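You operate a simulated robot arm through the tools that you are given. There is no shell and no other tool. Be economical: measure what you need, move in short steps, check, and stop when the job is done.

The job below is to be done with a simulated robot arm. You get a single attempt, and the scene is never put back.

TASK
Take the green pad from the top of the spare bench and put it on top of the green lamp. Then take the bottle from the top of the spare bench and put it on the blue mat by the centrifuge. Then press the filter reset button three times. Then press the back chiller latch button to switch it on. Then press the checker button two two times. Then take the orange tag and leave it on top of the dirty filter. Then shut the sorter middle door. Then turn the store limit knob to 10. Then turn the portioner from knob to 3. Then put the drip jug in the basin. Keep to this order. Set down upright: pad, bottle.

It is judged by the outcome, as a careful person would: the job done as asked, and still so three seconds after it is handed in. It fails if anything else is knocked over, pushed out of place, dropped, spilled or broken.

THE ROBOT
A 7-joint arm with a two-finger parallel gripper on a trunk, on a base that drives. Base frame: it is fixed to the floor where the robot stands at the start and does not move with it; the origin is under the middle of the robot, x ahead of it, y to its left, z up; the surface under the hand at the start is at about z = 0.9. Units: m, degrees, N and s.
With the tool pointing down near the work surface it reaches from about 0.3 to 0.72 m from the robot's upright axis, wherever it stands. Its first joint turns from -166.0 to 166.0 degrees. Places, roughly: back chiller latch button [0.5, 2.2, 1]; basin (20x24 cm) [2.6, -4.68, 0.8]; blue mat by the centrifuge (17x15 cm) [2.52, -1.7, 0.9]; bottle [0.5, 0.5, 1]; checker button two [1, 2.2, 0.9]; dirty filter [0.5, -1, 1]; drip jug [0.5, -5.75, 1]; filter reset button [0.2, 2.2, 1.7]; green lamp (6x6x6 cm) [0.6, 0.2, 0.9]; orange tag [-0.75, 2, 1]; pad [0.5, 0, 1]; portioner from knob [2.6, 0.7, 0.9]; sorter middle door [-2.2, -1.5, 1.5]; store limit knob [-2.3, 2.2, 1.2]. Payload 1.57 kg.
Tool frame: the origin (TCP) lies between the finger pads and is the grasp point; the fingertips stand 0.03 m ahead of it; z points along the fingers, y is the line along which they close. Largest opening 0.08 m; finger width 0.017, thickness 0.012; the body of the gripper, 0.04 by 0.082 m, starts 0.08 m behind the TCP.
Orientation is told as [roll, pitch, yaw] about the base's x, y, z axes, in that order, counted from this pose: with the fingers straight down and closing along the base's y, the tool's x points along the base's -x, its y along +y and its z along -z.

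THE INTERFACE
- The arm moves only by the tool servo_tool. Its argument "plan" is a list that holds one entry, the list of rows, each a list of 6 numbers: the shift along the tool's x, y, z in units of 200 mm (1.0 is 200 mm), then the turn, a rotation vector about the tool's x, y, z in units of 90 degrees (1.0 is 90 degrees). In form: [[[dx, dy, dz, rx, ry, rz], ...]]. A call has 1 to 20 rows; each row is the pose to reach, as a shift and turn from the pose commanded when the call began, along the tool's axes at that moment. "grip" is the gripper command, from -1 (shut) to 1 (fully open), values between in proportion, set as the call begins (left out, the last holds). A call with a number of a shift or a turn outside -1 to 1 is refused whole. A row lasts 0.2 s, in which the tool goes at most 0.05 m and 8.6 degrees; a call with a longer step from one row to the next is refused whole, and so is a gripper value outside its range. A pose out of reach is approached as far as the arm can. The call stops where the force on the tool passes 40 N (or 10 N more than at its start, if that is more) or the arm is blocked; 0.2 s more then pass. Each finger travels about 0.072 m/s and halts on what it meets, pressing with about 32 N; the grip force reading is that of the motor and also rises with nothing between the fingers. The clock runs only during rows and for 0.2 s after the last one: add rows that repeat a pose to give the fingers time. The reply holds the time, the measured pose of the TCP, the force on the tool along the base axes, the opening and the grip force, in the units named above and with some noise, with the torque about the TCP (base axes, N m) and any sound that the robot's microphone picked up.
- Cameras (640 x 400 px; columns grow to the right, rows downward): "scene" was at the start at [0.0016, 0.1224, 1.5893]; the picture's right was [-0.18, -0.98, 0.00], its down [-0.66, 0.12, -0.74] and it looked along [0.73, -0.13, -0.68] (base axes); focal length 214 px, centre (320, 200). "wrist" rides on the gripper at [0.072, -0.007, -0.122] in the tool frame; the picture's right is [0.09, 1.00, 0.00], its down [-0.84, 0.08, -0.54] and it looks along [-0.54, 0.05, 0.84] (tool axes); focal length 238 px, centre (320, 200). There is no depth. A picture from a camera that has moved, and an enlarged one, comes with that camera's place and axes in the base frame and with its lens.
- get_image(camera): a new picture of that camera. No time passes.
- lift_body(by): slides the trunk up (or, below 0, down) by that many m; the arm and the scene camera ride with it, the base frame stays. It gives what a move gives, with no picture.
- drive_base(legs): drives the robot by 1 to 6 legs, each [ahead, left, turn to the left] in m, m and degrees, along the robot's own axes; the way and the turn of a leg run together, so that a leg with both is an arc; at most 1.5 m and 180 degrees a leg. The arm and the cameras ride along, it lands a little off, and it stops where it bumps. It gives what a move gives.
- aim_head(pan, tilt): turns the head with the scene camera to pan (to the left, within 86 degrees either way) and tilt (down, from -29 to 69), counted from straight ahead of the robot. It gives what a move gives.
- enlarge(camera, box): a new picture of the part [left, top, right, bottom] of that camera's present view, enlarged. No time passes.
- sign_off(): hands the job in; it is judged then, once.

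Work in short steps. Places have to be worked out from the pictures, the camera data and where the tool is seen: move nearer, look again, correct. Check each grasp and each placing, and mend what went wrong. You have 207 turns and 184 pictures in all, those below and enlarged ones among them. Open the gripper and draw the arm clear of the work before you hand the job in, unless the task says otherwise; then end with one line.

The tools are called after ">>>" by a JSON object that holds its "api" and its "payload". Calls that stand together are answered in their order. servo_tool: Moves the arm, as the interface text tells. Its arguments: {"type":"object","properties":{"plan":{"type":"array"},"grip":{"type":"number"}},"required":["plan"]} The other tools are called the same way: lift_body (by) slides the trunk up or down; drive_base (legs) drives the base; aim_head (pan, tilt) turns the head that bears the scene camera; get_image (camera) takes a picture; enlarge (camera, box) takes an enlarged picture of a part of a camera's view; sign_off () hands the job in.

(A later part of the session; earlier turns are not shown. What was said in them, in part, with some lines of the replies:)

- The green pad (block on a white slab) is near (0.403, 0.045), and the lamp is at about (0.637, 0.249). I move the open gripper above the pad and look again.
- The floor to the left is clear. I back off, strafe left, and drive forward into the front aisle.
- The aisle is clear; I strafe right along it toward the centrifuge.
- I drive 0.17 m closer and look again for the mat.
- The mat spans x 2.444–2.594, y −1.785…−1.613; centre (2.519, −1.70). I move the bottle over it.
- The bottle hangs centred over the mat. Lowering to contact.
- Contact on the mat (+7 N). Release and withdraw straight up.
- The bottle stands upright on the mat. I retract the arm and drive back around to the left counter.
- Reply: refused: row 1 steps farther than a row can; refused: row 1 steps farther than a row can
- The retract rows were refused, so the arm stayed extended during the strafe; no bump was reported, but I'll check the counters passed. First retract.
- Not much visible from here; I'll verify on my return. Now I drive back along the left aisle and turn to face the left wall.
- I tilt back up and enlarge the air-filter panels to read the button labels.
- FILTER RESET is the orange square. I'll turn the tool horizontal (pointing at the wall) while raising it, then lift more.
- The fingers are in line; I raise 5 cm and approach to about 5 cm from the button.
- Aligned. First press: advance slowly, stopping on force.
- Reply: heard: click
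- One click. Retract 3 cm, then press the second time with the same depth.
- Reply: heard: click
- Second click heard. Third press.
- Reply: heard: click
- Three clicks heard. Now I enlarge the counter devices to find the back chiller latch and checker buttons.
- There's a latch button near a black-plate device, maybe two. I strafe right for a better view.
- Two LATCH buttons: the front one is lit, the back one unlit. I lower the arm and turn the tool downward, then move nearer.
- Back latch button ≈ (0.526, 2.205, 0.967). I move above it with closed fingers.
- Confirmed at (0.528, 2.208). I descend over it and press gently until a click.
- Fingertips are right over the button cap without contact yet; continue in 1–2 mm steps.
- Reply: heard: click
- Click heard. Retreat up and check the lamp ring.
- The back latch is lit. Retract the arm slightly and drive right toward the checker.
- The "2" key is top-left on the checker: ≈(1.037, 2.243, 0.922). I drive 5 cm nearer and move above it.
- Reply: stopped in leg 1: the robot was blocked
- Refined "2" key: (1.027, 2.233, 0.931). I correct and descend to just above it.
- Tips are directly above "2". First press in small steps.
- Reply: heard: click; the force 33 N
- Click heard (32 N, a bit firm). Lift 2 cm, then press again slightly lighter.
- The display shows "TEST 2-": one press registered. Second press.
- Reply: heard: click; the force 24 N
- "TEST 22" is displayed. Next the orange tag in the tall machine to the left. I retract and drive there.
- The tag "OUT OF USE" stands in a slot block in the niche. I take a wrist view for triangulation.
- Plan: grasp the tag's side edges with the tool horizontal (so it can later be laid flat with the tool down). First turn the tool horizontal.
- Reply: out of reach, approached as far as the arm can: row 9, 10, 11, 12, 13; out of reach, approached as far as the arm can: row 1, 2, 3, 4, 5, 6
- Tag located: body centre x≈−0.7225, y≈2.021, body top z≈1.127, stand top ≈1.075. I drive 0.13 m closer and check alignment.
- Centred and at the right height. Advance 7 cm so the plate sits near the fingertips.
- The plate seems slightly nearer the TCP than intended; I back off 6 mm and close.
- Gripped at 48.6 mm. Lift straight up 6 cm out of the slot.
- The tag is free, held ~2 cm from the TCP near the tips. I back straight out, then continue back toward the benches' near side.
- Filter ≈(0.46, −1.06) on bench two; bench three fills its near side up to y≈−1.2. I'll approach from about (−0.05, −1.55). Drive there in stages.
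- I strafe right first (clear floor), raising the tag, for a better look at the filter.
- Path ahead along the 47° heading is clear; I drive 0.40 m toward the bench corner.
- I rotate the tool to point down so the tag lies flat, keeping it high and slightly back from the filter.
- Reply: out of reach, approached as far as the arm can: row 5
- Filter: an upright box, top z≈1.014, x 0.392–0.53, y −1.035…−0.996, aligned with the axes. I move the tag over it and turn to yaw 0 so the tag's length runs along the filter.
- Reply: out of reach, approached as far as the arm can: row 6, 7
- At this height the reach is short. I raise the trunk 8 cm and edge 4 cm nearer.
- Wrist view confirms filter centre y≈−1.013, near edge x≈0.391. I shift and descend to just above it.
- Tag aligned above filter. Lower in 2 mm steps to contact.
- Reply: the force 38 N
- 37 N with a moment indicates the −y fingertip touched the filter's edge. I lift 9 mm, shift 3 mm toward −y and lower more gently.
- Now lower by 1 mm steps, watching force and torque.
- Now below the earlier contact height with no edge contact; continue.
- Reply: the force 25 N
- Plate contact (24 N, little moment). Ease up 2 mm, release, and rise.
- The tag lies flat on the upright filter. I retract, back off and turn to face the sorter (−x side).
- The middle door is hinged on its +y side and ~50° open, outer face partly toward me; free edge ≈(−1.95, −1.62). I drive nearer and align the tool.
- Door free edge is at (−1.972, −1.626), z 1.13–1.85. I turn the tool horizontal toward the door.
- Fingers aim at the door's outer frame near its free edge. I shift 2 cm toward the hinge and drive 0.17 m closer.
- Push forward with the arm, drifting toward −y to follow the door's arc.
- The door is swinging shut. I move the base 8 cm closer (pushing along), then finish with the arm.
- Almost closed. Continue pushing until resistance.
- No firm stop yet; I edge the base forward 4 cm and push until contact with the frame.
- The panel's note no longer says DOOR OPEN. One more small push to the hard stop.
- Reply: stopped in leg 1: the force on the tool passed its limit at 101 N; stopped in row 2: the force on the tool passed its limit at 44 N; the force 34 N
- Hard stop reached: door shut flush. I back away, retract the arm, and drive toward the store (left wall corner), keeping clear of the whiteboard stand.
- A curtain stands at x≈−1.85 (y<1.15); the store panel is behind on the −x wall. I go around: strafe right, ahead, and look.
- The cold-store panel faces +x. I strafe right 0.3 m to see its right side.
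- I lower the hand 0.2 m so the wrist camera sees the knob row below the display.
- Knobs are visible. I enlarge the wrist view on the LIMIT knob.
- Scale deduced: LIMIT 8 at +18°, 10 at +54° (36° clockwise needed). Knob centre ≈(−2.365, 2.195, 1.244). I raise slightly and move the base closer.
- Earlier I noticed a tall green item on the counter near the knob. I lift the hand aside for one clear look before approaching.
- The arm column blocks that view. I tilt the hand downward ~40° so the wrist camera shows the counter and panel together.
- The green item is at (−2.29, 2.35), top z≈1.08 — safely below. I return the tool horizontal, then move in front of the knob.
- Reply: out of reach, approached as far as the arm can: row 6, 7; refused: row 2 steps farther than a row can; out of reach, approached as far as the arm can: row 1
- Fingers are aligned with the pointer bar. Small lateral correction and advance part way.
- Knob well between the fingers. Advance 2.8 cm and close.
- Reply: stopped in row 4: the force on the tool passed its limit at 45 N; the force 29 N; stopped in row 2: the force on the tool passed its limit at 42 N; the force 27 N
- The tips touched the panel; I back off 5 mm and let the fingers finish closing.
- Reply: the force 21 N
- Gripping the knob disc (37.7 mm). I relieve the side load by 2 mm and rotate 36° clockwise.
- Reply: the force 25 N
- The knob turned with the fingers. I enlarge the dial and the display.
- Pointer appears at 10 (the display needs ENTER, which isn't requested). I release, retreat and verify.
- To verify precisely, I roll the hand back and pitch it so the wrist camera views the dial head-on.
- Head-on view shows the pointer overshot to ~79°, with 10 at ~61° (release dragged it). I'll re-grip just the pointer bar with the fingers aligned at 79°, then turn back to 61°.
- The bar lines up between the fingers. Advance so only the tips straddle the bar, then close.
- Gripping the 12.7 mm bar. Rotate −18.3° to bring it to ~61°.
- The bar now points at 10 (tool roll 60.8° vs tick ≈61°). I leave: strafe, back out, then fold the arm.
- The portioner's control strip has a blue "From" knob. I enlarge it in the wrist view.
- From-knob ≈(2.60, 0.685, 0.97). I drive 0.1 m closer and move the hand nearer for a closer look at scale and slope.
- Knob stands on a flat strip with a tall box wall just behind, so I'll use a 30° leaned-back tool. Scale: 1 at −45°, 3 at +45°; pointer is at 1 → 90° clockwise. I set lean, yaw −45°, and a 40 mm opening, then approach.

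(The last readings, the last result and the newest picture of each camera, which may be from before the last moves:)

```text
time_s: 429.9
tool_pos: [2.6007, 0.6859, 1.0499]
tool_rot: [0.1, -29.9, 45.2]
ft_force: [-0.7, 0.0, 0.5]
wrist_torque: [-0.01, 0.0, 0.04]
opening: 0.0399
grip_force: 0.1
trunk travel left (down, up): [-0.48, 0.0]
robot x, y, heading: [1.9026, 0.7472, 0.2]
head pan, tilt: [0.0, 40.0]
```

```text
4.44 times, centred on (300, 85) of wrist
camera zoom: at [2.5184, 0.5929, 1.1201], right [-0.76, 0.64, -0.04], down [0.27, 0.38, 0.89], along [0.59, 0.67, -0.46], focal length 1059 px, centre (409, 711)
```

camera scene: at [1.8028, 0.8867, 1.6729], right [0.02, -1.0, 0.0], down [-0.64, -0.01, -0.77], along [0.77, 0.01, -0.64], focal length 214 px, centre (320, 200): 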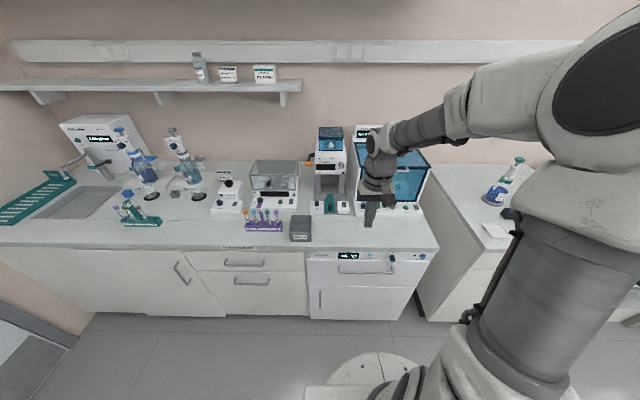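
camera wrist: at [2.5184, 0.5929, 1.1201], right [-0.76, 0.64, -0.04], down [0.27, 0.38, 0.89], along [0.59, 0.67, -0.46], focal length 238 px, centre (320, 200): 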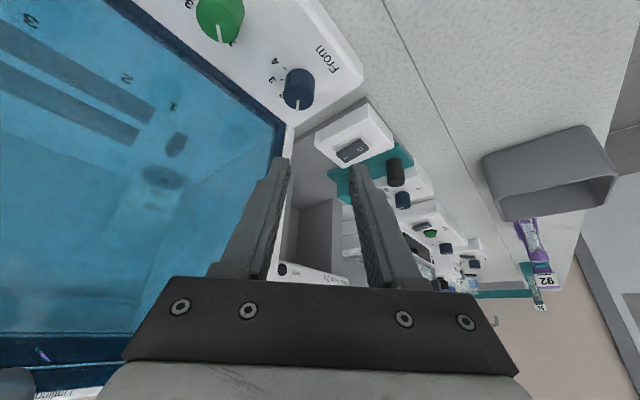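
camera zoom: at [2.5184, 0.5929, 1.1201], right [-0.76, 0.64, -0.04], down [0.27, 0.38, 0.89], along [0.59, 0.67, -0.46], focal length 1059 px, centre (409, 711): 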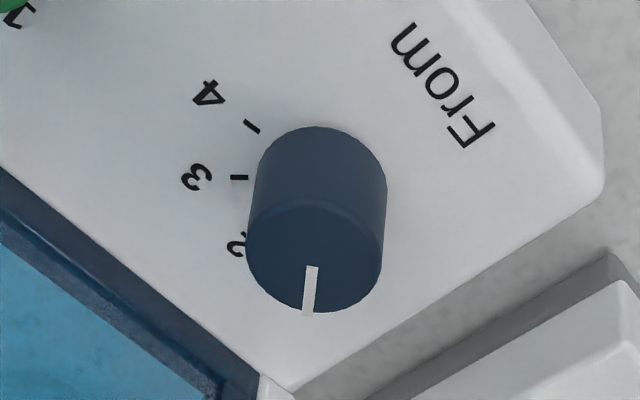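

Both views agree now: knob axis (2.627, 0.682), top z≈0.954, Ø25 mm; ticks every 40° with 1 at −40° and 3 at +40° → 80° turn. I align and descend most of the way, then check.

>>> {"api": "servo_tool", "payload": {"plan": [[[-0.0255, -0.107, 0.0145, 0, 0, 0], [0.045, -0.107, 0.135, 0, 0, 0], [0.1, -0.107, 0.23, 0, 0, 0], [0.1, -0.107, 0.23, 0, 0, 0]]]}}

>>> {"api": "get_image", "payload": {"camera": "wrist"}}

```text
time_s: 430.9
tool_pos: [2.6201, 0.6741, 0.9982]
tool_rot: [0.1, -29.8, 45.4]
ft_force: [-0.7, -0.7, 0.4]
wrist_torque: [-0.01, 0.01, 0.01]
opening: 0.04
grip_force: 0.1
trunk travel left (down, up): [-0.48, 0.0]
robot x, y, heading: [1.902, 0.7501, 0.3]
head pan, tilt: [0.0, 40.0]
```

```text
27 pictures are left
camera wrist: at [2.5369, 0.5815, 1.0688], right [-0.76, 0.64, -0.04], down [0.27, 0.38, 0.89], along [0.59, 0.67, -0.46], focal length 238 px, centre (320, 200)
```

wrist: 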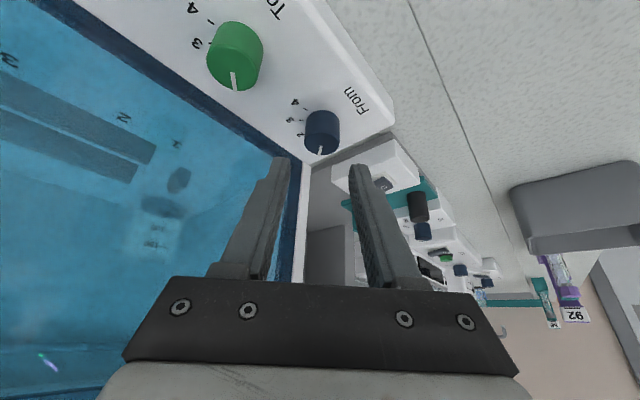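

Knob is centred between the fingers. Complete the descent (3 cm vertically) and close.

>>> {"api": "servo_tool", "payload": {"plan": [[[0.026, 0.004, 0.045, 0, 0, 0], [0.052, 0.004, 0.09, 0, 0, 0], [0.068, 0.004, 0.118, 0, 0, 0], [0.078, 0.004, 0.134, 0, 0, 0], [0.078, 0.004, 0.134, 0, 0, 0]]]}}

>>> {"api": "servo_tool", "payload": {"plan": [[[0, 0, 0, 0, 0, 0], [0, 0, 0, 0, 0, 0], [0, 0, 0, 0, 0, 0]]], "grip": -1}}

>>> {"api": "enlarge", "payload": {"camera": "wrist", "box": [230, 80, 410, 220]}}

```text
time_s: 432.1
tool_pos: [2.6192, 0.6737, 0.9691]
tool_rot: [0.1, -29.9, 45.3]
ft_force: [-0.6, -0.5, -0.7]
wrist_torque: [0.0, 0.02, -0.01]
opening: 0.04
grip_force: 0.0
trunk travel left (down, up): [-0.48, 0.0]
robot x, y, heading: [1.8979, 0.7522, 0.1]
head pan, tilt: [0.0, 40.0]
```

```text
time_s: 432.9
tool_pos: [2.6201, 0.6735, 0.9687]
tool_rot: [0.0, -30.0, 45.3]
ft_force: [5.7, -2.8, -0.4]
wrist_torque: [-0.1, -0.33, -0.09]
opening: 0.0248
grip_force: 36.0
trunk travel left (down, up): [-0.48, 0.0]
robot x, y, heading: [1.8994, 0.75, 0.7]
head pan, tilt: [0.0, 40.0]
```

```text
2.86 times, centred on (320, 150) of wrist
camera zoom: at [2.5364, 0.5815, 1.0384], right [-0.76, 0.64, -0.05], down [0.27, 0.38, 0.89], along [0.59, 0.67, -0.46], focal length 681 px, centre (320, 343)
```

zoom: 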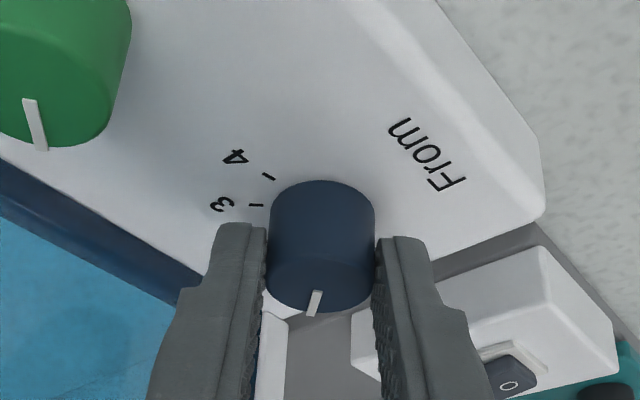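

Gripped (24.8 mm). Rotate 80° clockwise about the knob's vertical axis.

>>> {"api": "servo_tool", "payload": {"plan": [[[-0.0004, 0.007, 0.0002, 0.0444, 0, 0.077], [-0.0017, 0.0138, 0.001, 0.0889, 0, 0.154], [-0.0037, 0.0203, 0.0022, 0.1333, 0, 0.2309], [-0.0066, 0.0265, 0.0038, 0.1778, 0, 0.3079], [-0.0101, 0.0321, 0.0059, 0.2222, 0, 0.3849], [-0.0143, 0.0372, 0.0083, 0.2667, 0, 0.4619], [-0.0191, 0.0415, 0.011, 0.3111, 0, 0.5389], [-0.0243, 0.0449, 0.014, 0.3556, 0, 0.6158], [-0.0299, 0.0476, 0.0173, 0.4, 0, 0.6928], [-0.0358, 0.0492, 0.0207, 0.4444, 0, 0.7698], [-0.0358, 0.0492, 0.0207, 0.4444, 0, 0.7698]]]}}

>>> {"api": "enlarge", "payload": {"camera": "wrist", "box": [230, 80, 410, 220]}}

```text
time_s: 435.3
tool_pos: [2.6189, 0.6893, 0.9688]
tool_rot: [0.0, -30.0, -34.7]
ft_force: [2.1, 13.1, 4.3]
wrist_torque: [0.01, -0.22, 0.18]
opening: 0.025
grip_force: 35.9
trunk travel left (down, up): [-0.48, 0.0]
robot x, y, heading: [1.9039, 0.75, 0.1]
head pan, tilt: [0.0, 40.0]
```

```text
2.86 times, centred on (320, 150) of wrist
camera zoom: at [2.512, 0.7539, 1.0388], right [0.5, 0.86, -0.05], down [0.42, -0.2, 0.89], along [0.76, -0.46, -0.46], focal length 681 px, centre (320, 343)
```

zoom: 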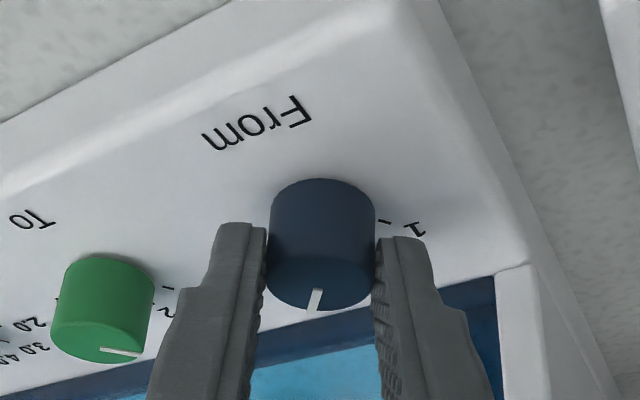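

The knob turned. I relieve the 13 N side load before releasing.

>>> {"api": "servo_tool", "payload": {"plan": [[[0.005, 0.008, -0.003, 0, 0, 0], [0.005, 0.008, -0.003, 0, 0, 0]]]}}

```text
time_s: 435.9
tool_pos: [2.6192, 0.6889, 0.9689]
tool_rot: [0.0, -29.9, -34.7]
ft_force: [5.3, 9.5, 5.8]
wrist_torque: [0.85, 0.3, 0.13]
opening: 0.025
grip_force: 36.7
trunk travel left (down, up): [-0.48, 0.0]
robot x, y, heading: [1.9001, 0.7523, 0.1]
head pan, tilt: [0.0, 40.0]
```

>>> {"api": "servo_tool", "payload": {"plan": [[[0, 0.012, 0, 0, 0, 0], [0, 0.024, 0, 0, 0, 0], [0, 0.024, 0, 0, 0, 0]]]}}

```text
time_s: 436.7
tool_pos: [2.6188, 0.6888, 0.9697]
tool_rot: [-0.2, -29.8, -34.8]
ft_force: [-9.9, -3.8, 10.1]
wrist_torque: [-0.44, -0.48, -0.11]
opening: 0.0248
grip_force: 36.8
trunk travel left (down, up): [-0.48, 0.0]
robot x, y, heading: [1.9016, 0.7522, 0.1]
head pan, tilt: [0.0, 40.0]
```

>>> {"api": "servo_tool", "payload": {"plan": [[[0, -0.011, 0, 0, 0, 0], [0, -0.011, 0, 0, 0, 0]]]}}

>>> {"api": "servo_tool", "payload": {"plan": [[[0, 0, 0, 0, 0, 0], [0, 0, 0, 0, 0, 0], [0, 0, 0, 0, 0, 0]]], "grip": 0}}

>>> {"api": "servo_tool", "payload": {"plan": [[[-0.08, 0, -0.14, 0, 0, 0], [-0.16, 0, -0.28, 0, 0, 0], [-0.25, 0, -0.43, 0, 0, 0], [-0.25, 0, -0.43, 0, 0, 0]]]}}

>>> {"api": "enlarge", "payload": {"camera": "wrist", "box": [240, 30, 400, 150]}}

```text
time_s: 437.3
tool_pos: [2.6186, 0.6892, 0.9689]
tool_rot: [-0.1, -30.0, -34.7]
ft_force: [-5.8, -8.2, 10.2]
wrist_torque: [0.03, 0.79, -0.13]
opening: 0.025
grip_force: 36.4
trunk travel left (down, up): [-0.48, 0.0]
robot x, y, heading: [1.9031, 0.7489, -0.0]
head pan, tilt: [0.0, 40.0]
```

```text
time_s: 438.1
tool_pos: [2.6199, 0.6907, 0.9684]
tool_rot: [0.0, -29.8, -34.7]
ft_force: [-0.4, 0.0, -0.1]
wrist_torque: [0.02, 0.01, 0.0]
opening: 0.0399
grip_force: 0.1
trunk travel left (down, up): [-0.48, 0.0]
robot x, y, heading: [1.9004, 0.7497, -0.1]
head pan, tilt: [0.0, 40.0]
```

```text
time_s: 439.1
tool_pos: [2.621, 0.6912, 1.0679]
tool_rot: [-0.1, -29.9, -34.7]
ft_force: [-0.2, -1.0, -0.1]
wrist_torque: [0.0, 0.02, -0.01]
opening: 0.04
grip_force: 0.0
trunk travel left (down, up): [-0.48, 0.0]
robot x, y, heading: [1.9039, 0.753, 0.1]
head pan, tilt: [0.0, 40.0]
```

```text
3.33 times, centred on (320, 90) of wrist
camera zoom: at [2.5142, 0.7562, 1.1376], right [0.5, 0.86, -0.05], down [0.42, -0.2, 0.89], along [0.76, -0.46, -0.46], focal length 794 px, centre (320, 567)
```

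zoom: 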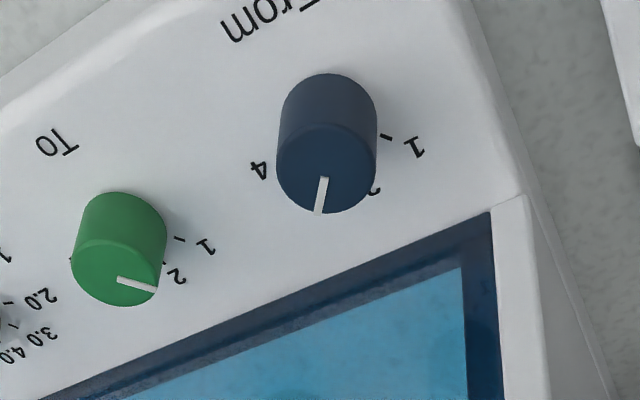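

Pointer reads ≈+37…40° → 3. Portioner done. I back away, restore the tool to vertical, and drive down the front aisle toward the jug and basin.

>>> {"api": "drive_base", "payload": {"legs": [[-0.2, 0, 0]]}}

>>> {"api": "servo_tool", "payload": {"plan": [[[-0.05, 0, -0.1, -0.0388, 0, -0.0674], [-0.1, 0, -0.2, -0.0776, 0, -0.1348], [-0.15, 0, -0.3, -0.1164, 0, -0.2022], [-0.2, 0, -0.4, -0.1552, 0, -0.2696], [-0.2, 0, -0.4, -0.194, 0, -0.337], [-0.2, 0, -0.4, -0.194, 0, -0.337]]]}}

>>> {"api": "servo_tool", "payload": {"plan": [[[0.1, 0, -0.1, 0, 0.085, 0], [0.25, 0, -0.2, 0, 0.17, 0], [0.4, 0, -0.3, 0, 0.255, 0], [0.6, 0, -0.4, 0, 0.333, 0], [0.8, 0, -0.45, 0, 0.333, 0], [0.8, 0, -0.45, 0, 0.333, 0]]]}}

>>> {"api": "drive_base", "payload": {"legs": [[0, -1.5, 0], [0, -1.5, 0], [0, -1.3, 0]]}}

>>> {"api": "aim_head", "payload": {"pan": -60, "tilt": 25}}

>>> {"api": "get_image", "payload": {"camera": "scene"}}

```text
time_s: 441.0
tool_pos: [2.4197, 0.6905, 1.0675]
tool_rot: [0.0, -29.9, -34.7]
ft_force: [0.2, 0.9, 0.1]
wrist_torque: [0.01, 0.01, 0.05]
opening: 0.0401
grip_force: 0.1
trunk travel left (down, up): [-0.48, 0.0]
robot x, y, heading: [1.7003, 0.7471, 0.3]
head pan, tilt: [0.0, 40.0]
```

```text
time_s: 442.4
tool_pos: [2.4158, 0.6935, 1.1579]
tool_rot: [0.0, -29.9, 0.4]
ft_force: [-0.6, 0.5, -0.4]
wrist_torque: [0.01, -0.03, 0.01]
opening: 0.04
grip_force: 0.1
trunk travel left (down, up): [-0.48, 0.0]
robot x, y, heading: [1.7014, 0.7528, 0.1]
head pan, tilt: [0.0, 40.0]
```

```text
time_s: 443.8
tool_pos: [2.2295, 0.6913, 1.1553]
tool_rot: [0.0, 0.1, 0.3]
ft_force: [-1.1, 0.2, 0.3]
wrist_torque: [0.0, 0.01, -0.01]
opening: 0.04
grip_force: 0.0
trunk travel left (down, up): [-0.48, 0.0]
robot x, y, heading: [1.7015, 0.7514, 0.2]
head pan, tilt: [0.0, 40.0]
```

```text
time_s: 475.4
tool_pos: [2.2015, -3.5733, 1.1566]
tool_rot: [0.0, 0.1, 0.6]
ft_force: [-0.1, -0.6, 0.2]
wrist_torque: [-0.01, 0.0, 0.04]
opening: 0.0399
grip_force: 0.0
trunk travel left (down, up): [-0.48, 0.0]
robot x, y, heading: [1.6709, -3.5179, 0.2]
head pan, tilt: [0.0, 40.0]
```

```text
time_s: 476.8
tool_pos: [2.2011, -3.5731, 1.1551]
tool_rot: [0.0, 0.2, 0.5]
ft_force: [1.1, 0.1, -0.4]
wrist_torque: [-0.04, 0.0, -0.01]
opening: 0.04
grip_force: 0.1
trunk travel left (down, up): [-0.48, 0.0]
robot x, y, heading: [1.6709, -3.5151, 0.1]
head pan, tilt: [-60.0, 25.0]
```

```text
23 pictures are left
camera scene: at [1.6361, -3.4595, 1.6962], right [-0.86, -0.51, 0.0], down [-0.21, 0.36, -0.91], along [0.46, -0.78, -0.42], focal length 214 px, centre (320, 200)
```

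scene: 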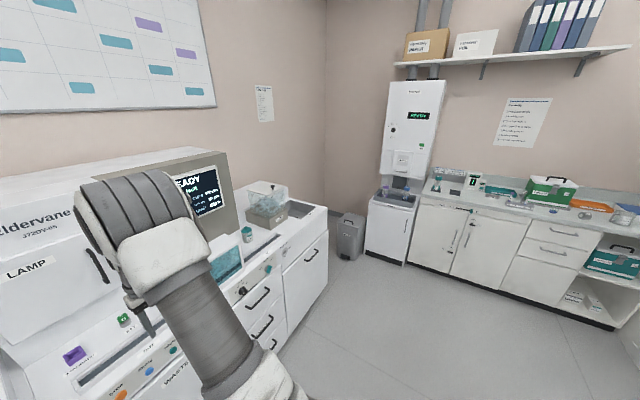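

Basin is at the counter's end on the left; the jug is on the far-wall counter to the right. I move on, turn to face −y and look.

>>> {"api": "drive_base", "payload": {"legs": [[0, -0.9, 0], [0, 0, -90]]}}

>>> {"api": "aim_head", "payload": {"pan": -35, "tilt": 35}}

>>> {"api": "get_image", "payload": {"camera": "scene"}}

```text
time_s: 488.9
tool_pos: [1.6327, -4.9439, 1.1551]
tool_rot: [0.1, 0.1, -88.5]
ft_force: [-0.4, 0.9, 0.0]
wrist_torque: [-0.02, 0.05, 0.02]
opening: 0.0397
grip_force: 0.2
trunk travel left (down, up): [-0.48, 0.0]
robot x, y, heading: [1.6769, -4.4131, -88.7]
head pan, tilt: [-60.0, 25.0]
```

```text
time_s: 489.8
tool_pos: [1.6333, -4.9442, 1.1559]
tool_rot: [0.0, 0.1, -88.4]
ft_force: [-0.5, 0.5, 0.3]
wrist_torque: [0.0, 0.0, -0.02]
opening: 0.04
grip_force: 0.2
trunk travel left (down, up): [-0.48, 0.0]
robot x, y, heading: [1.6799, -4.4153, -88.9]
head pan, tilt: [-35.0, 35.0]
```

```text
22 pictures are left
camera scene: at [1.7676, -4.4058, 1.6805], right [-0.83, 0.55, 0.0], down [0.32, 0.48, -0.82], along [-0.45, -0.68, -0.57], focal length 214 px, centre (320, 200)
```

scene: 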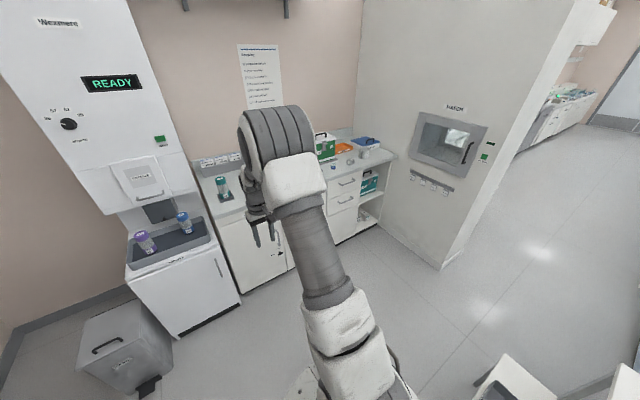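

>>> {"api": "enlarge", "payload": {"camera": "scene", "box": [305, 110, 415, 180]}}

```text
5.71 times, centred on (360, 145) of scene
camera zoom: at [1.7676, -4.4058, 1.6805], right [-0.83, 0.55, 0.0], down [0.32, 0.48, -0.82], along [-0.45, -0.68, -0.57], focal length 1226 px, centre (91, 514)
```

zoom: 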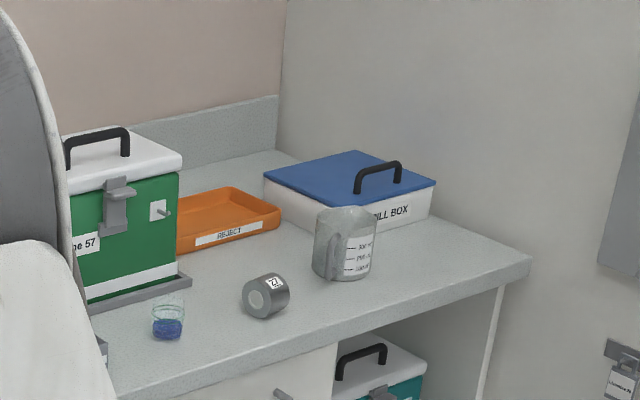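

The grey graduated jug is at about (0.467, −5.664), ~10.5 cm tall. I drive over to face it.

>>> {"api": "servo_tool", "payload": {"plan": [[[0.1, 0, -0.2, 0, 0, 0], [0.2, 0, -0.4, 0, 0, 0], [0.2, 0, -0.5, 0, 0, 0]]], "grip": 1}}

>>> {"api": "drive_base", "payload": {"legs": [[0, -1.08, -1.1], [0.55, 0, 0]]}}

>>> {"api": "get_image", "payload": {"camera": "wrist"}}

>>> {"api": "aim_head", "payload": {"pan": -5, "tilt": 45}}

>>> {"api": "get_image", "payload": {"camera": "scene"}}

```text
time_s: 490.6
tool_pos: [1.6303, -4.9038, 1.2577]
tool_rot: [0.1, 0.2, -88.6]
ft_force: [-0.1, 0.3, 0.0]
wrist_torque: [0.01, -0.02, 0.0]
opening: 0.08
grip_force: 0.1
trunk travel left (down, up): [-0.48, 0.0]
robot x, y, heading: [1.6797, -4.4144, -88.6]
head pan, tilt: [-35.0, 35.0]
```

```text
time_s: 494.1
tool_pos: [1.3392, -4.9507, 1.2572]
tool_rot: [-0.1, 0.1, -87.7]
ft_force: [0.3, 0.0, 0.3]
wrist_torque: [-0.07, 0.03, 0.01]
opening: 0.0803
grip_force: 0.1
trunk travel left (down, up): [-0.48, 0.0]
robot x, y, heading: [1.3793, -4.4604, -88.3]
head pan, tilt: [-35.0, 35.0]
stopped in leg 1: the robot was blocked; the commanded pose is now the measured one
```

```text
20 pictures are left
camera wrist: at [1.329, -4.8793, 1.3797], right [0.99, 0.13, 0.0], down [0.11, -0.83, 0.54], along [0.07, -0.54, -0.84], focal length 238 px, centre (320, 200)
```

wrist: 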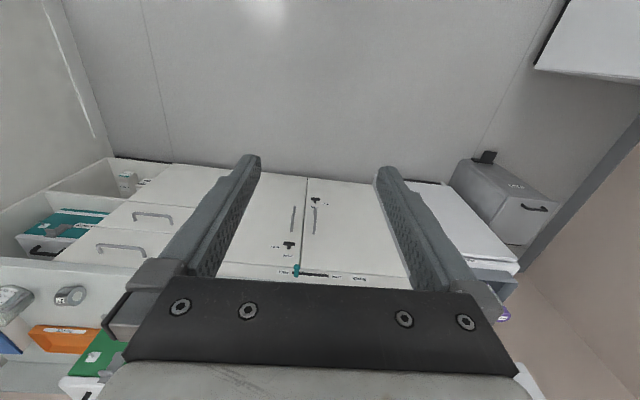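

```text
time_s: 495.0
tool_pos: [1.3402, -4.9522, 1.2567]
tool_rot: [0.1, 0.0, -87.7]
ft_force: [-0.1, 0.5, -0.5]
wrist_torque: [-0.02, 0.0, -0.01]
opening: 0.0802
grip_force: 0.1
trunk travel left (down, up): [-0.48, 0.0]
robot x, y, heading: [1.3804, -4.463, -88.4]
head pan, tilt: [-5.0, 45.0]
```

```text
19 pictures are left
camera scene: at [1.5138, -4.4593, 1.6657], right [-1.0, 0.05, 0.0], down [0.04, 0.71, -0.71], along [-0.04, -0.71, -0.71], focal length 214 px, centre (320, 200)
```

scene: 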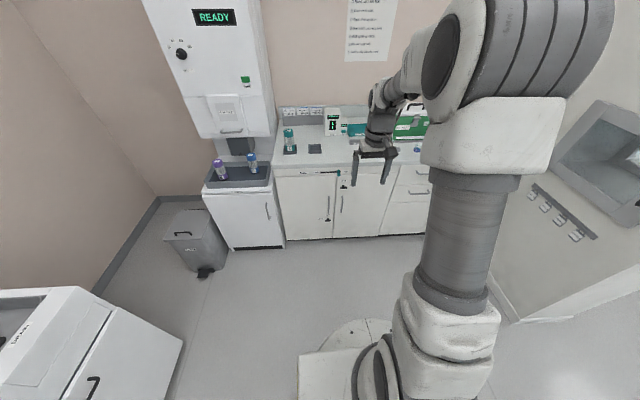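

Something north (island end) blocked the strafe. I move ahead first, then strafe right.

>>> {"api": "drive_base", "payload": {"legs": [[0.43, 0.02, -1.6], [0, -0.75, 0]]}}

>>> {"api": "get_image", "payload": {"camera": "wrist"}}

>>> {"api": "get_image", "payload": {"camera": "scene"}}

```text
time_s: 504.0
tool_pos: [0.6082, -5.3891, 1.2575]
tool_rot: [0.0, 0.1, -89.3]
ft_force: [1.0, 0.5, 0.5]
wrist_torque: [-0.03, -0.02, 0.01]
opening: 0.0799
grip_force: 0.2
trunk travel left (down, up): [-0.48, 0.0]
robot x, y, heading: [0.6619, -4.8981, -89.9]
head pan, tilt: [-5.0, 45.0]
```

```text
18 pictures are left
camera wrist: at [0.5991, -5.3166, 1.3795], right [0.99, 0.1, 0.0], down [0.09, -0.84, 0.54], along [0.06, -0.54, -0.84], focal length 238 px, centre (320, 200)
```

wrist: 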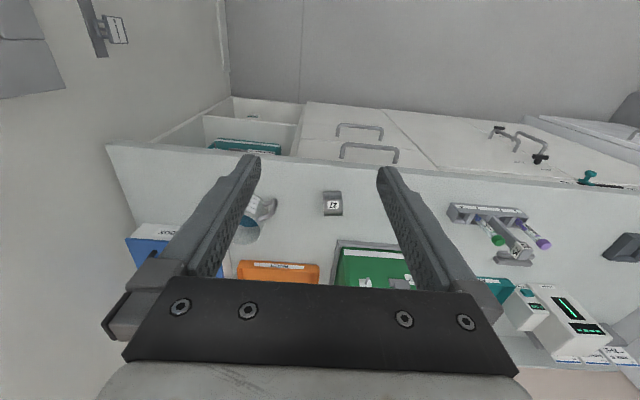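

```text
17 pictures are left
camera scene: at [0.7956, -4.9014, 1.6656], right [-1.0, 0.08, 0.0], down [0.06, 0.7, -0.71], along [-0.06, -0.7, -0.71], focal length 214 px, centre (320, 200)
```

scene: 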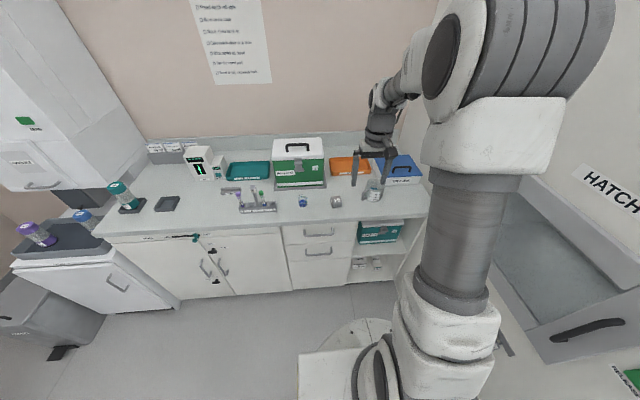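

>>> {"api": "enlarge", "payload": {"camera": "wrist", "box": [210, 175, 300, 255]}}

>>> {"api": "enlarge", "payload": {"camera": "scene", "box": [340, 150, 430, 220]}}

```text
5.00 times, centred on (255, 215) of wrist
camera zoom: at [0.5991, -5.3166, 1.3795], right [0.99, 0.1, 0.0], down [0.09, -0.84, 0.54], along [0.06, -0.54, -0.84], focal length 1192 px, centre (645, 125)
```

zoom: 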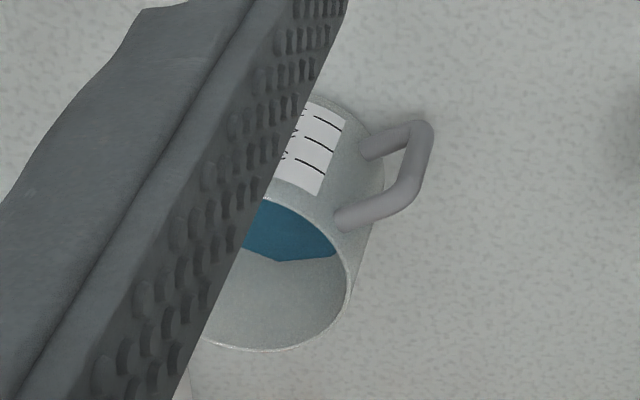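

```text
5.71 times, centred on (385, 185) of scene
camera zoom: at [0.7956, -4.9014, 1.6656], right [-1.0, 0.08, 0.0], down [0.06, 0.7, -0.71], along [-0.06, -0.7, -0.71], focal length 1226 px, centre (-51, 286)
```

zoom: 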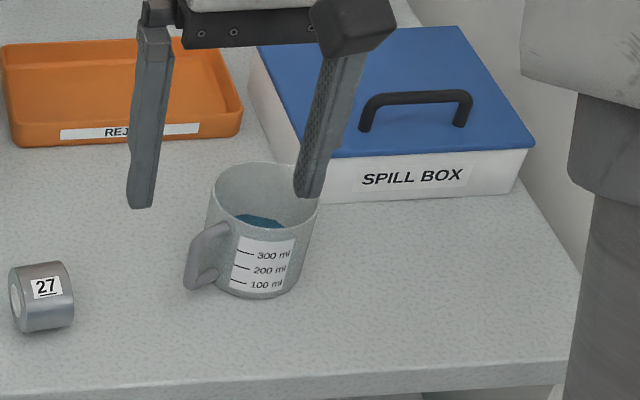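

The jug holds blue liquid and is ~9 cm wide, so I'll pinch its −x wall (one finger inside) and keep it level. Rim centre ≈(0.463, −5.663), rim z≈0.99. Move the base closer and position above the wall.

>>> {"api": "drive_base", "payload": {"legs": [[0.14, -0.1, 0]]}}

>>> {"api": "servo_tool", "payload": {"plan": [[[-0.16, -0.11, 0.05, 0, 0, 0], [-0.33, -0.22, 0.1, 0, 0, 0], [-0.5, -0.34, 0.2, 0, 0, 0], [-0.64, -0.45, 0.35, 0, 0, 0], [-0.64, -0.45, 0.5, 0, 0, 0], [-0.64, -0.45, 0.6, 0, 0, 0], [-0.64, -0.45, 0.6, 0, 0, 0]]]}}

>>> {"api": "get_image", "payload": {"camera": "wrist"}}

```text
time_s: 505.6
tool_pos: [0.5063, -5.5268, 1.2575]
tool_rot: [0.1, 0.1, -89.2]
ft_force: [0.6, 0.1, 0.5]
wrist_torque: [0.05, 0.01, 0.02]
opening: 0.08
grip_force: 0.1
trunk travel left (down, up): [-0.48, 0.0]
robot x, y, heading: [0.5639, -5.0378, -89.7]
head pan, tilt: [-5.0, 45.0]
```

```text
time_s: 507.1
tool_pos: [0.4197, -5.656, 1.1388]
tool_rot: [0.1, 0.1, -89.3]
ft_force: [-0.1, -0.2, -0.5]
wrist_torque: [0.01, 0.01, -0.01]
opening: 0.08
grip_force: 0.0
trunk travel left (down, up): [-0.48, 0.0]
robot x, y, heading: [0.5626, -5.0347, -89.7]
head pan, tilt: [-5.0, 45.0]
```

```text
14 pictures are left
camera wrist: at [0.4104, -5.5832, 1.2607], right [0.99, 0.1, 0.0], down [0.09, -0.84, 0.54], along [0.06, -0.54, -0.84], focal length 238 px, centre (320, 200)
```

wrist: 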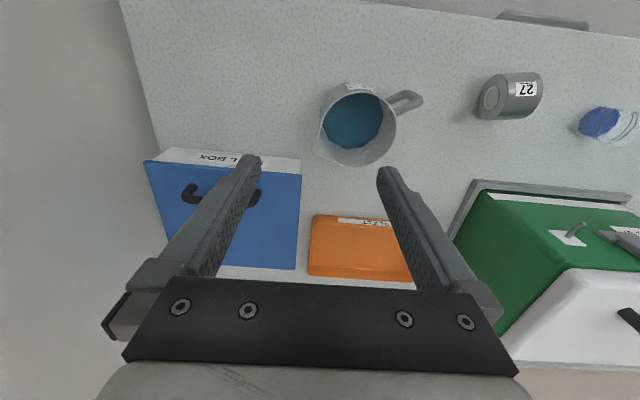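

The jug's −x rim wall (x≈0.42, y≈−5.656) lies right under the finger gap. I descend so the tips straddle the wall by ~2.5 cm.

>>> {"api": "servo_tool", "payload": {"plan": [[[0, 0, 0.2, 0, 0, 0], [0, 0, 0.4, 0, 0, 0], [0, 0, 0.52, 0, 0, 0], [0, 0, 0.6, 0, 0, 0], [0, 0, 0.66, 0, 0, 0], [0, 0, 0.7, 0, 0, 0], [0, 0, 0.7, 0, 0, 0]]]}}

>>> {"api": "get_image", "payload": {"camera": "wrist"}}

```text
time_s: 508.8
tool_pos: [0.4191, -5.6554, 0.9966]
tool_rot: [-0.1, 0.1, -89.3]
ft_force: [0.2, -0.7, 0.5]
wrist_torque: [0.0, 0.02, -0.02]
opening: 0.0799
grip_force: 0.1
trunk travel left (down, up): [-0.48, 0.0]
robot x, y, heading: [0.563, -5.035, -89.6]
head pan, tilt: [-5.0, 45.0]
```

```text
13 pictures are left
camera wrist: at [0.4113, -5.5831, 1.1184], right [0.99, 0.1, 0.0], down [0.09, -0.84, 0.54], along [0.06, -0.54, -0.84], focal length 238 px, centre (320, 200)
```

wrist: 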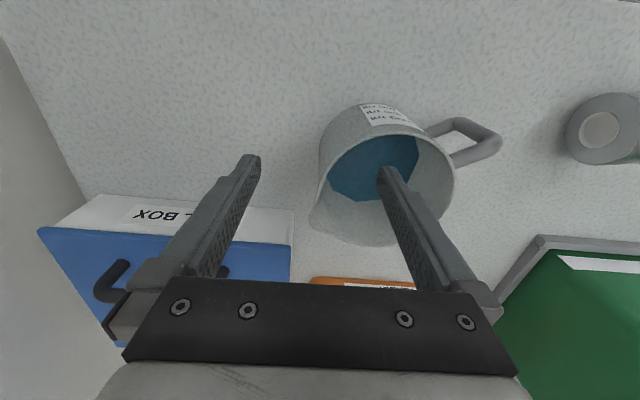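

One finger is inside, one outside, wall midway. Close.

>>> {"api": "servo_tool", "payload": {"plan": [[[0, 0, 0, 0, 0, 0], [0, 0, 0, 0, 0, 0], [0, 0, 0, 0, 0, 0], [0, 0, 0, 0, 0, 0], [0, 0, 0, 0, 0, 0]]], "grip": -1}}

>>> {"api": "servo_tool", "payload": {"plan": [[[0, 0, -0.03, 0, 0, 0], [0, 0, -0.08, 0, 0, 0], [0, 0, -0.15, 0, 0, 0], [0, 0, -0.2, 0, 0, 0], [0, 0, -0.2, 0, 0, 0]]]}}

>>> {"api": "get_image", "payload": {"camera": "wrist"}}

```text
time_s: 509.9
tool_pos: [0.4202, -5.6549, 0.9968]
tool_rot: [-0.1, 0.1, -89.4]
ft_force: [-0.1, 0.3, 1.6]
wrist_torque: [0.03, -0.03, 0.02]
opening: 0.0054
grip_force: 25.3
trunk travel left (down, up): [-0.48, 0.0]
robot x, y, heading: [0.5636, -5.0356, -89.4]
head pan, tilt: [-5.0, 45.0]
```

```text
time_s: 511.1
tool_pos: [0.4191, -5.6547, 1.0395]
tool_rot: [0.1, 0.1, -89.3]
ft_force: [-0.7, 0.1, -1.3]
wrist_torque: [0.02, 0.03, 0.02]
opening: 0.0052
grip_force: 25.8
trunk travel left (down, up): [-0.48, 0.0]
robot x, y, heading: [0.561, -5.0408, -89.6]
head pan, tilt: [-5.0, 45.0]
```

```text
12 pictures are left
camera wrist: at [0.4102, -5.5825, 1.1609], right [0.99, 0.1, 0.0], down [0.09, -0.84, 0.54], along [0.06, -0.54, -0.84], focal length 238 px, centre (320, 200)
```

wrist: 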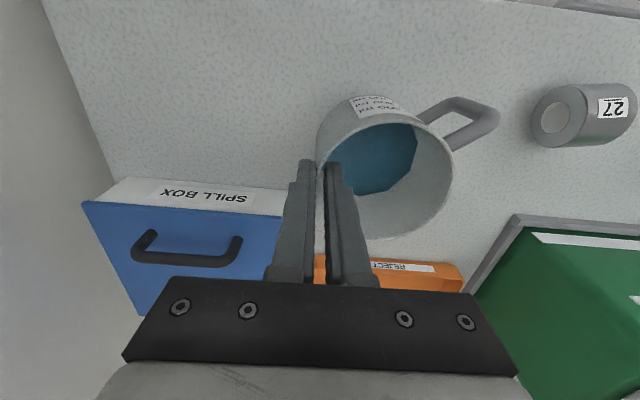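

Wall pinched (5 mm) and the jug rose level. I raise and retract it, then drive smoothly toward the basin.

>>> {"api": "servo_tool", "payload": {"plan": [[[0, 0, -0.12, 0, 0, 0], [0.05, 0, -0.24, 0, 0, 0], [0.15, 0, -0.36, 0, 0, 0], [0.25, 0, -0.48, 0, 0, 0], [0.35, 0, -0.6, 0, 0, 0], [0.45, 0, -0.7, 0, 0, 0], [0.55, 0, -0.75, 0, 0, 0], [0.55, 0, -0.75, 0, 0, 0]]]}}

>>> {"api": "drive_base", "payload": {"legs": [[-0.15, 0, 0], [0, 1.1, 0], [0, 0, 45], [0, 0, 45]]}}

>>> {"api": "aim_head", "payload": {"pan": 0, "tilt": 45}}

>>> {"api": "get_image", "payload": {"camera": "scene"}}

```text
time_s: 513.0
tool_pos: [0.4174, -5.5454, 1.1887]
tool_rot: [-0.1, 0.2, -89.4]
ft_force: [-0.3, 0.2, -0.2]
wrist_torque: [-0.02, 0.03, -0.01]
opening: 0.0052
grip_force: 25.6
trunk travel left (down, up): [-0.48, 0.0]
robot x, y, heading: [0.5619, -5.0349, -89.8]
head pan, tilt: [-5.0, 45.0]
```

```text
time_s: 528.0
tool_pos: [2.1557, -5.0005, 1.1897]
tool_rot: [0.1, 0.1, 2.2]
ft_force: [0.4, 1.1, -0.8]
wrist_torque: [-0.02, -0.01, -0.02]
opening: 0.0052
grip_force: 25.4
trunk travel left (down, up): [-0.48, 0.0]
robot x, y, heading: [1.6393, -4.8683, 1.9]
head pan, tilt: [-5.0, 45.0]
```

```text
time_s: 528.7
tool_pos: [2.1547, -5.0003, 1.1885]
tool_rot: [0.0, 0.1, 2.2]
ft_force: [0.9, 0.6, -1.0]
wrist_torque: [-0.01, -0.04, -0.01]
opening: 0.0052
grip_force: 25.8
trunk travel left (down, up): [-0.48, 0.0]
robot x, y, heading: [1.6396, -4.867, 1.9]
head pan, tilt: [0.0, 45.0]
```

```text
11 pictures are left
camera scene: at [1.6395, -4.7314, 1.6656], right [0.03, -1.0, 0.0], down [-0.71, -0.02, -0.71], along [0.71, 0.02, -0.71], focal length 214 px, centre (320, 200)
```

scene: 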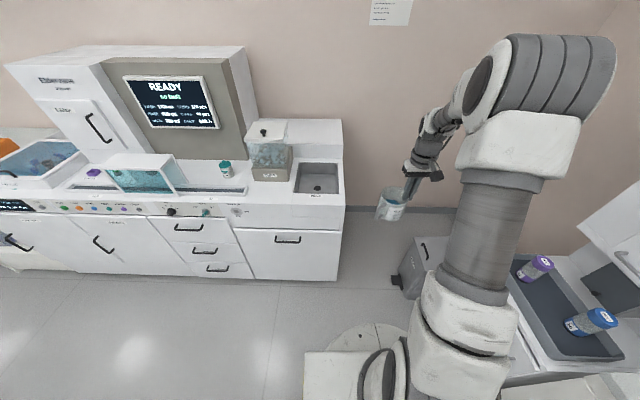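

Basin centre ≈(2.58, −4.68); jug is upright in the grip. I drive closer, squaring the heading.

>>> {"api": "drive_base", "payload": {"legs": [[0, 0.22, -1.9], [0.25, 0, 0]]}}

>>> {"api": "get_image", "payload": {"camera": "scene"}}

```text
time_s: 532.8
tool_pos: [2.3963, -4.7902, 1.1885]
tool_rot: [0.0, 0.1, 0.7]
ft_force: [-0.4, 0.4, -0.7]
wrist_torque: [-0.05, 0.03, -0.03]
opening: 0.0051
grip_force: 25.5
trunk travel left (down, up): [-0.48, 0.0]
robot x, y, heading: [1.8881, -4.6454, 0.5]
head pan, tilt: [0.0, 45.0]
```

```text
10 pictures are left
camera scene: at [1.8884, -4.5085, 1.6656], right [0.01, -1.0, 0.0], down [-0.71, -0.01, -0.71], along [0.71, 0.01, -0.71], focal length 214 px, centre (320, 200)
```

scene: 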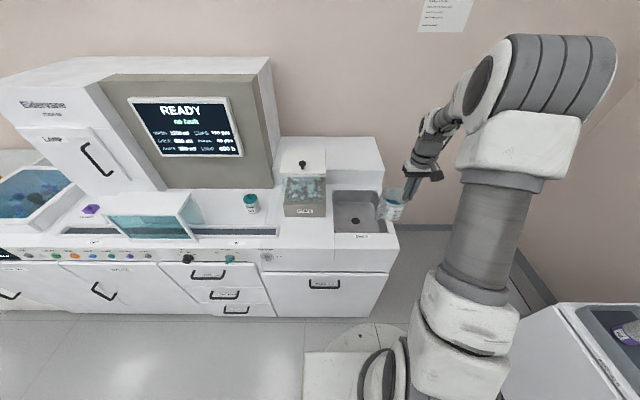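

Basin interior ≈ x 2.49–2.69, y −4.80…−4.56. I nudge forward 3 cm, move the jug over it and start lowering.

>>> {"api": "drive_base", "payload": {"legs": [[0.03, 0, 0]]}}

>>> {"api": "servo_tool", "payload": {"plan": [[[-0.15, 0.05, 0, 0, 0, 0], [-0.3, 0.1, 0, 0, 0, 0], [-0.45, 0.15, 0, 0, 0, 0], [-0.6, 0.2, 0, 0, 0, 0], [-0.73, 0.23, 0.05, 0, 0, 0], [-0.73, 0.23, 0.2, 0, 0, 0], [-0.73, 0.23, 0.35, 0, 0, 0], [-0.73, 0.23, 0.5, 0, 0, 0], [-0.73, 0.23, 0.65, 0, 0, 0], [-0.73, 0.23, 0.65, 0, 0, 0]]]}}

>>> {"api": "get_image", "payload": {"camera": "wrist"}}

>>> {"api": "enlarge", "payload": {"camera": "scene", "box": [270, 120, 450, 260]}}

```text
time_s: 533.7
tool_pos: [2.4263, -4.7893, 1.1892]
tool_rot: [0.1, 0.1, 0.6]
ft_force: [0.3, 0.2, -0.9]
wrist_torque: [-0.03, 0.0, 0.01]
opening: 0.0051
grip_force: 25.3
trunk travel left (down, up): [-0.48, 0.0]
robot x, y, heading: [1.9158, -4.6413, 0.1]
head pan, tilt: [0.0, 45.0]
```

```text
time_s: 535.9
tool_pos: [2.5692, -4.7422, 1.0606]
tool_rot: [0.0, 0.0, 0.6]
ft_force: [-0.4, 0.1, -1.9]
wrist_torque: [-0.03, -0.02, -0.01]
opening: 0.0055
grip_force: 25.7
trunk travel left (down, up): [-0.48, 0.0]
robot x, y, heading: [1.919, -4.6469, 0.2]
head pan, tilt: [0.0, 45.0]
```

```text
9 pictures are left
camera wrist: at [2.497, -4.7496, 1.1823], right [-0.1, 0.99, 0.0], down [0.84, 0.09, 0.54], along [0.54, 0.06, -0.84], focal length 238 px, centre (320, 200)
```

wrist: 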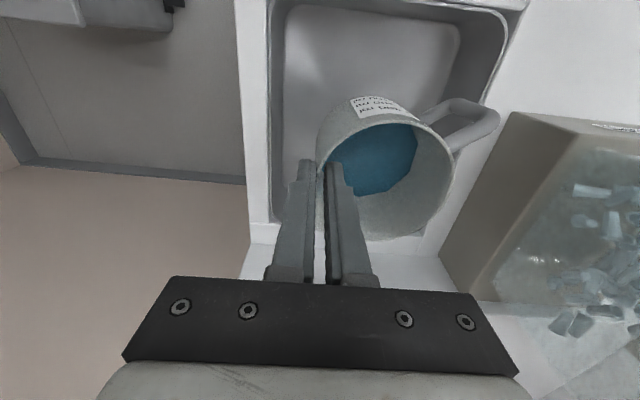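

```text
2.86 times, centred on (360, 190) of scene
camera zoom: at [1.9173, -4.5082, 1.6656], right [0.01, -1.0, 0.0], down [-0.71, -0.01, -0.71], along [0.71, 0.01, -0.71], focal length 613 px, centre (206, 229)
```

zoom: 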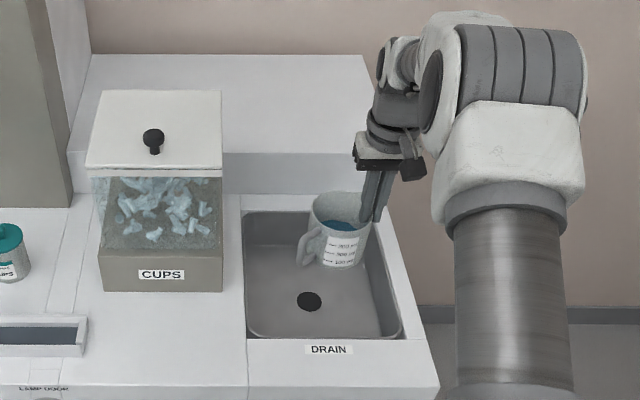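

The jug hangs above the basin, clear of its walls. I shift slightly to centre and lower to just above the floor.

>>> {"api": "servo_tool", "payload": {"plan": [[[-0.05, 0.02, 0.1, 0, 0, 0], [-0.05, 0.02, 0.22, 0, 0, 0], [-0.05, 0.02, 0.34, 0, 0, 0], [-0.05, 0.02, 0.46, 0, 0, 0], [-0.05, 0.02, 0.58, 0, 0, 0], [-0.05, 0.02, 0.68, 0, 0, 0], [-0.05, 0.02, 0.74, 0, 0, 0], [-0.05, 0.02, 0.74, 0, 0, 0]]]}}

>>> {"api": "enlarge", "payload": {"camera": "scene", "box": [290, 150, 430, 260]}}

```text
time_s: 537.7
tool_pos: [2.5814, -4.7385, 0.9103]
tool_rot: [-0.1, 0.0, 0.6]
ft_force: [0.7, 0.0, -0.7]
wrist_torque: [0.0, 0.02, -0.01]
opening: 0.0054
grip_force: 25.6
trunk travel left (down, up): [-0.48, 0.0]
robot x, y, heading: [1.9165, -4.6462, 0.2]
head pan, tilt: [0.0, 45.0]
```

```text
3.64 times, centred on (360, 205) of scene
camera zoom: at [1.9173, -4.5083, 1.6656], right [0.01, -1.0, 0.0], down [-0.71, -0.01, -0.71], along [0.71, 0.01, -0.71], focal length 780 px, centre (174, 182)
```

zoom: 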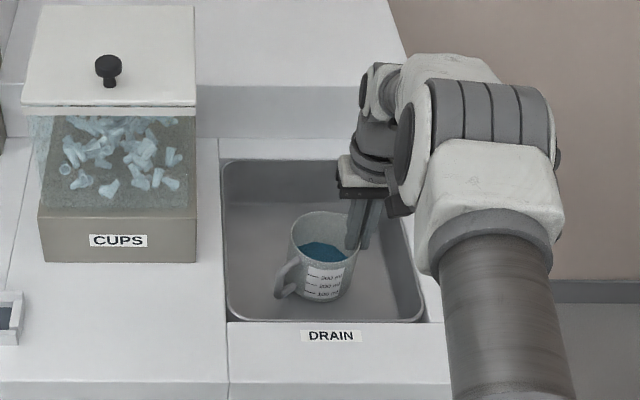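

Jug is inside the basin, above the floor. Lower slowly to contact.

>>> {"api": "servo_tool", "payload": {"plan": [[[0, 0, 0.02, 0, 0, 0], [0, 0, 0.04, 0, 0, 0], [0, 0, 0.05, 0, 0, 0], [0, 0, 0.06, 0, 0, 0], [0, 0, 0.065, 0, 0, 0], [0, 0, 0.065, 0, 0, 0]]]}}

```text
time_s: 539.1
tool_pos: [2.5819, -4.7376, 0.9008]
tool_rot: [0.0, -0.5, 0.7]
ft_force: [4.7, -1.1, 27.3]
wrist_torque: [0.16, -0.19, 0.12]
opening: 0.005
grip_force: 25.4
trunk travel left (down, up): [-0.48, 0.0]
robot x, y, heading: [1.9168, -4.6437, 0.4]
head pan, tilt: [0.0, 45.0]
```

Contact with the basin floor. Ease off slightly and open the fingers to ~3 cm, then rise.

>>> {"api": "servo_tool", "payload": {"plan": [[[0, 0, -0.015, 0, 0, 0], [0, 0, -0.015, 0, 0, 0]]]}}

>>> {"api": "servo_tool", "payload": {"plan": [[[0, 0, 0, 0, 0, 0], [0, 0, 0, 0, 0, 0], [0, 0, 0, 0, 0, 0]]], "grip": -0.3}}

>>> {"api": "servo_tool", "payload": {"plan": [[[0, 0, -0.08, 0, 0, 0], [0, 0, -0.2, 0, 0, 0], [0, 0, -0.4, 0, 0, 0], [0, 0, -0.6, 0, 0, 0], [0, 0, -0.8, 0, 0, 0], [0, 0, -1, 0, 0, 0], [0, 0, -1, 0, 0, 0]]]}}

>>> {"api": "enlarge", "payload": {"camera": "scene", "box": [290, 150, 430, 260]}}

```text
time_s: 539.7
tool_pos: [2.5817, -4.7367, 0.9014]
tool_rot: [0.0, 0.1, 0.7]
ft_force: [5.4, -1.2, 13.6]
wrist_torque: [0.01, -0.7, -0.06]
opening: 0.0052
grip_force: 25.2
trunk travel left (down, up): [-0.48, 0.0]
robot x, y, heading: [1.9181, -4.6481, 0.5]
head pan, tilt: [0.0, 45.0]
```

```text
time_s: 540.5
tool_pos: [2.5808, -4.7375, 0.8993]
tool_rot: [0.1, 0.2, 0.7]
ft_force: [0.0, 0.4, 0.1]
wrist_torque: [0.01, 0.01, 0.02]
opening: 0.0283
grip_force: 0.1
trunk travel left (down, up): [-0.48, 0.0]
robot x, y, heading: [1.9179, -4.6444, 0.1]
head pan, tilt: [0.0, 45.0]
```

```text
time_s: 542.1
tool_pos: [2.5818, -4.7386, 1.1003]
tool_rot: [0.0, 0.1, 0.7]
ft_force: [-0.3, -0.7, -0.1]
wrist_torque: [0.0, -0.03, 0.02]
opening: 0.028
grip_force: 0.1
trunk travel left (down, up): [-0.48, 0.0]
robot x, y, heading: [1.9133, -4.6465, 0.3]
head pan, tilt: [0.0, 45.0]
```

```text
3.64 times, centred on (360, 205) of scene
camera zoom: at [1.9172, -4.5082, 1.6656], right [0.01, -1.0, 0.0], down [-0.71, -0.01, -0.71], along [0.71, 0.01, -0.71], focal length 780 px, centre (174, 182)
```

zoom: 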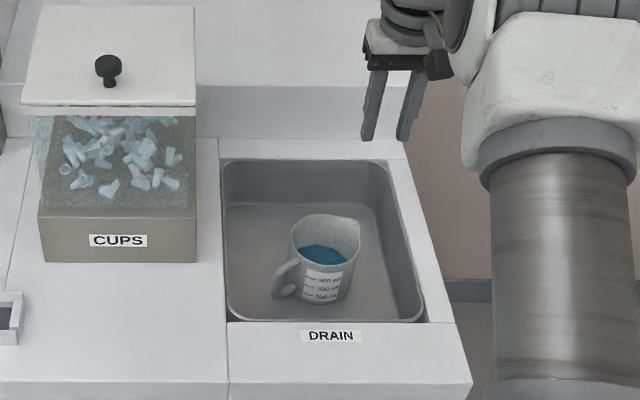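

The jug stands upright in the basin. I retract, then make a quick check of the counter my arm passed over early on.

>>> {"api": "servo_tool", "payload": {"plan": [[[0.15, 0, -0.15, 0, 0, 0], [0.35, 0, -0.3, 0, 0, 0], [0.55, 0, -0.3, 0, 0, 0], [0.75, 0, -0.3, 0, 0, 0], [0.75, 0, -0.3, 0, 0, 0]]], "grip": 1}}

>>> {"api": "drive_base", "payload": {"legs": [[-0.22, 0, 0], [0, 1.5, 0], [0, 1.4, 0]]}}

>>> {"api": "aim_head", "payload": {"pan": 30, "tilt": 30}}

>>> {"api": "get_image", "payload": {"camera": "scene"}}

```text
time_s: 543.3
tool_pos: [2.4338, -4.7401, 1.1591]
tool_rot: [0.0, 0.0, 0.7]
ft_force: [0.4, 0.0, 0.2]
wrist_torque: [-0.01, 0.03, -0.02]
opening: 0.0798
grip_force: 0.0
trunk travel left (down, up): [-0.48, 0.0]
robot x, y, heading: [1.9212, -4.6472, 0.4]
head pan, tilt: [0.0, 45.0]
```

```text
time_s: 566.6
tool_pos: [2.2503, -1.8532, 1.1594]
tool_rot: [0.1, 0.1, -1.2]
ft_force: [-0.2, 0.2, 0.8]
wrist_torque: [0.0, -0.04, -0.02]
opening: 0.08
grip_force: 0.0
trunk travel left (down, up): [-0.48, 0.0]
robot x, y, heading: [1.7385, -1.7412, -1.7]
head pan, tilt: [0.0, 45.0]
```

```text
time_s: 567.5
tool_pos: [2.2509, -1.8532, 1.1593]
tool_rot: [0.1, 0.1, -1.1]
ft_force: [0.0, 1.0, 0.5]
wrist_torque: [-0.05, 0.02, 0.03]
opening: 0.08
grip_force: 0.1
trunk travel left (down, up): [-0.48, 0.0]
robot x, y, heading: [1.7366, -1.7417, -1.5]
head pan, tilt: [30.0, 30.0]
```

```text
5 pictures are left
camera scene: at [1.7399, -1.559, 1.6882], right [0.48, -0.88, 0.0], down [-0.44, -0.24, -0.87], along [0.76, 0.41, -0.5], focal length 214 px, centre (320, 200)
```

scene: 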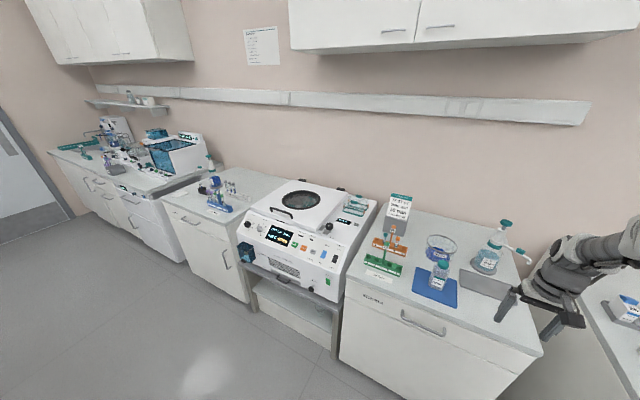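

Everything passed is undisturbed, the bottle stands on its mat, the gripper is open and clear. Handing in.

>>> {"api": "sign_off", "payload": {}}

```text
The job is handed in.
```

All ten steps are done in the order you gave, and the job is handed in. The pad and the bottle are standing upright. After I let go of the store limit knob it had slipped past 10, so I turned it back to the 10 mark. The store's display still reads "LIMIT 8": I think it needs ENTER pressed, which you didn't ask for.
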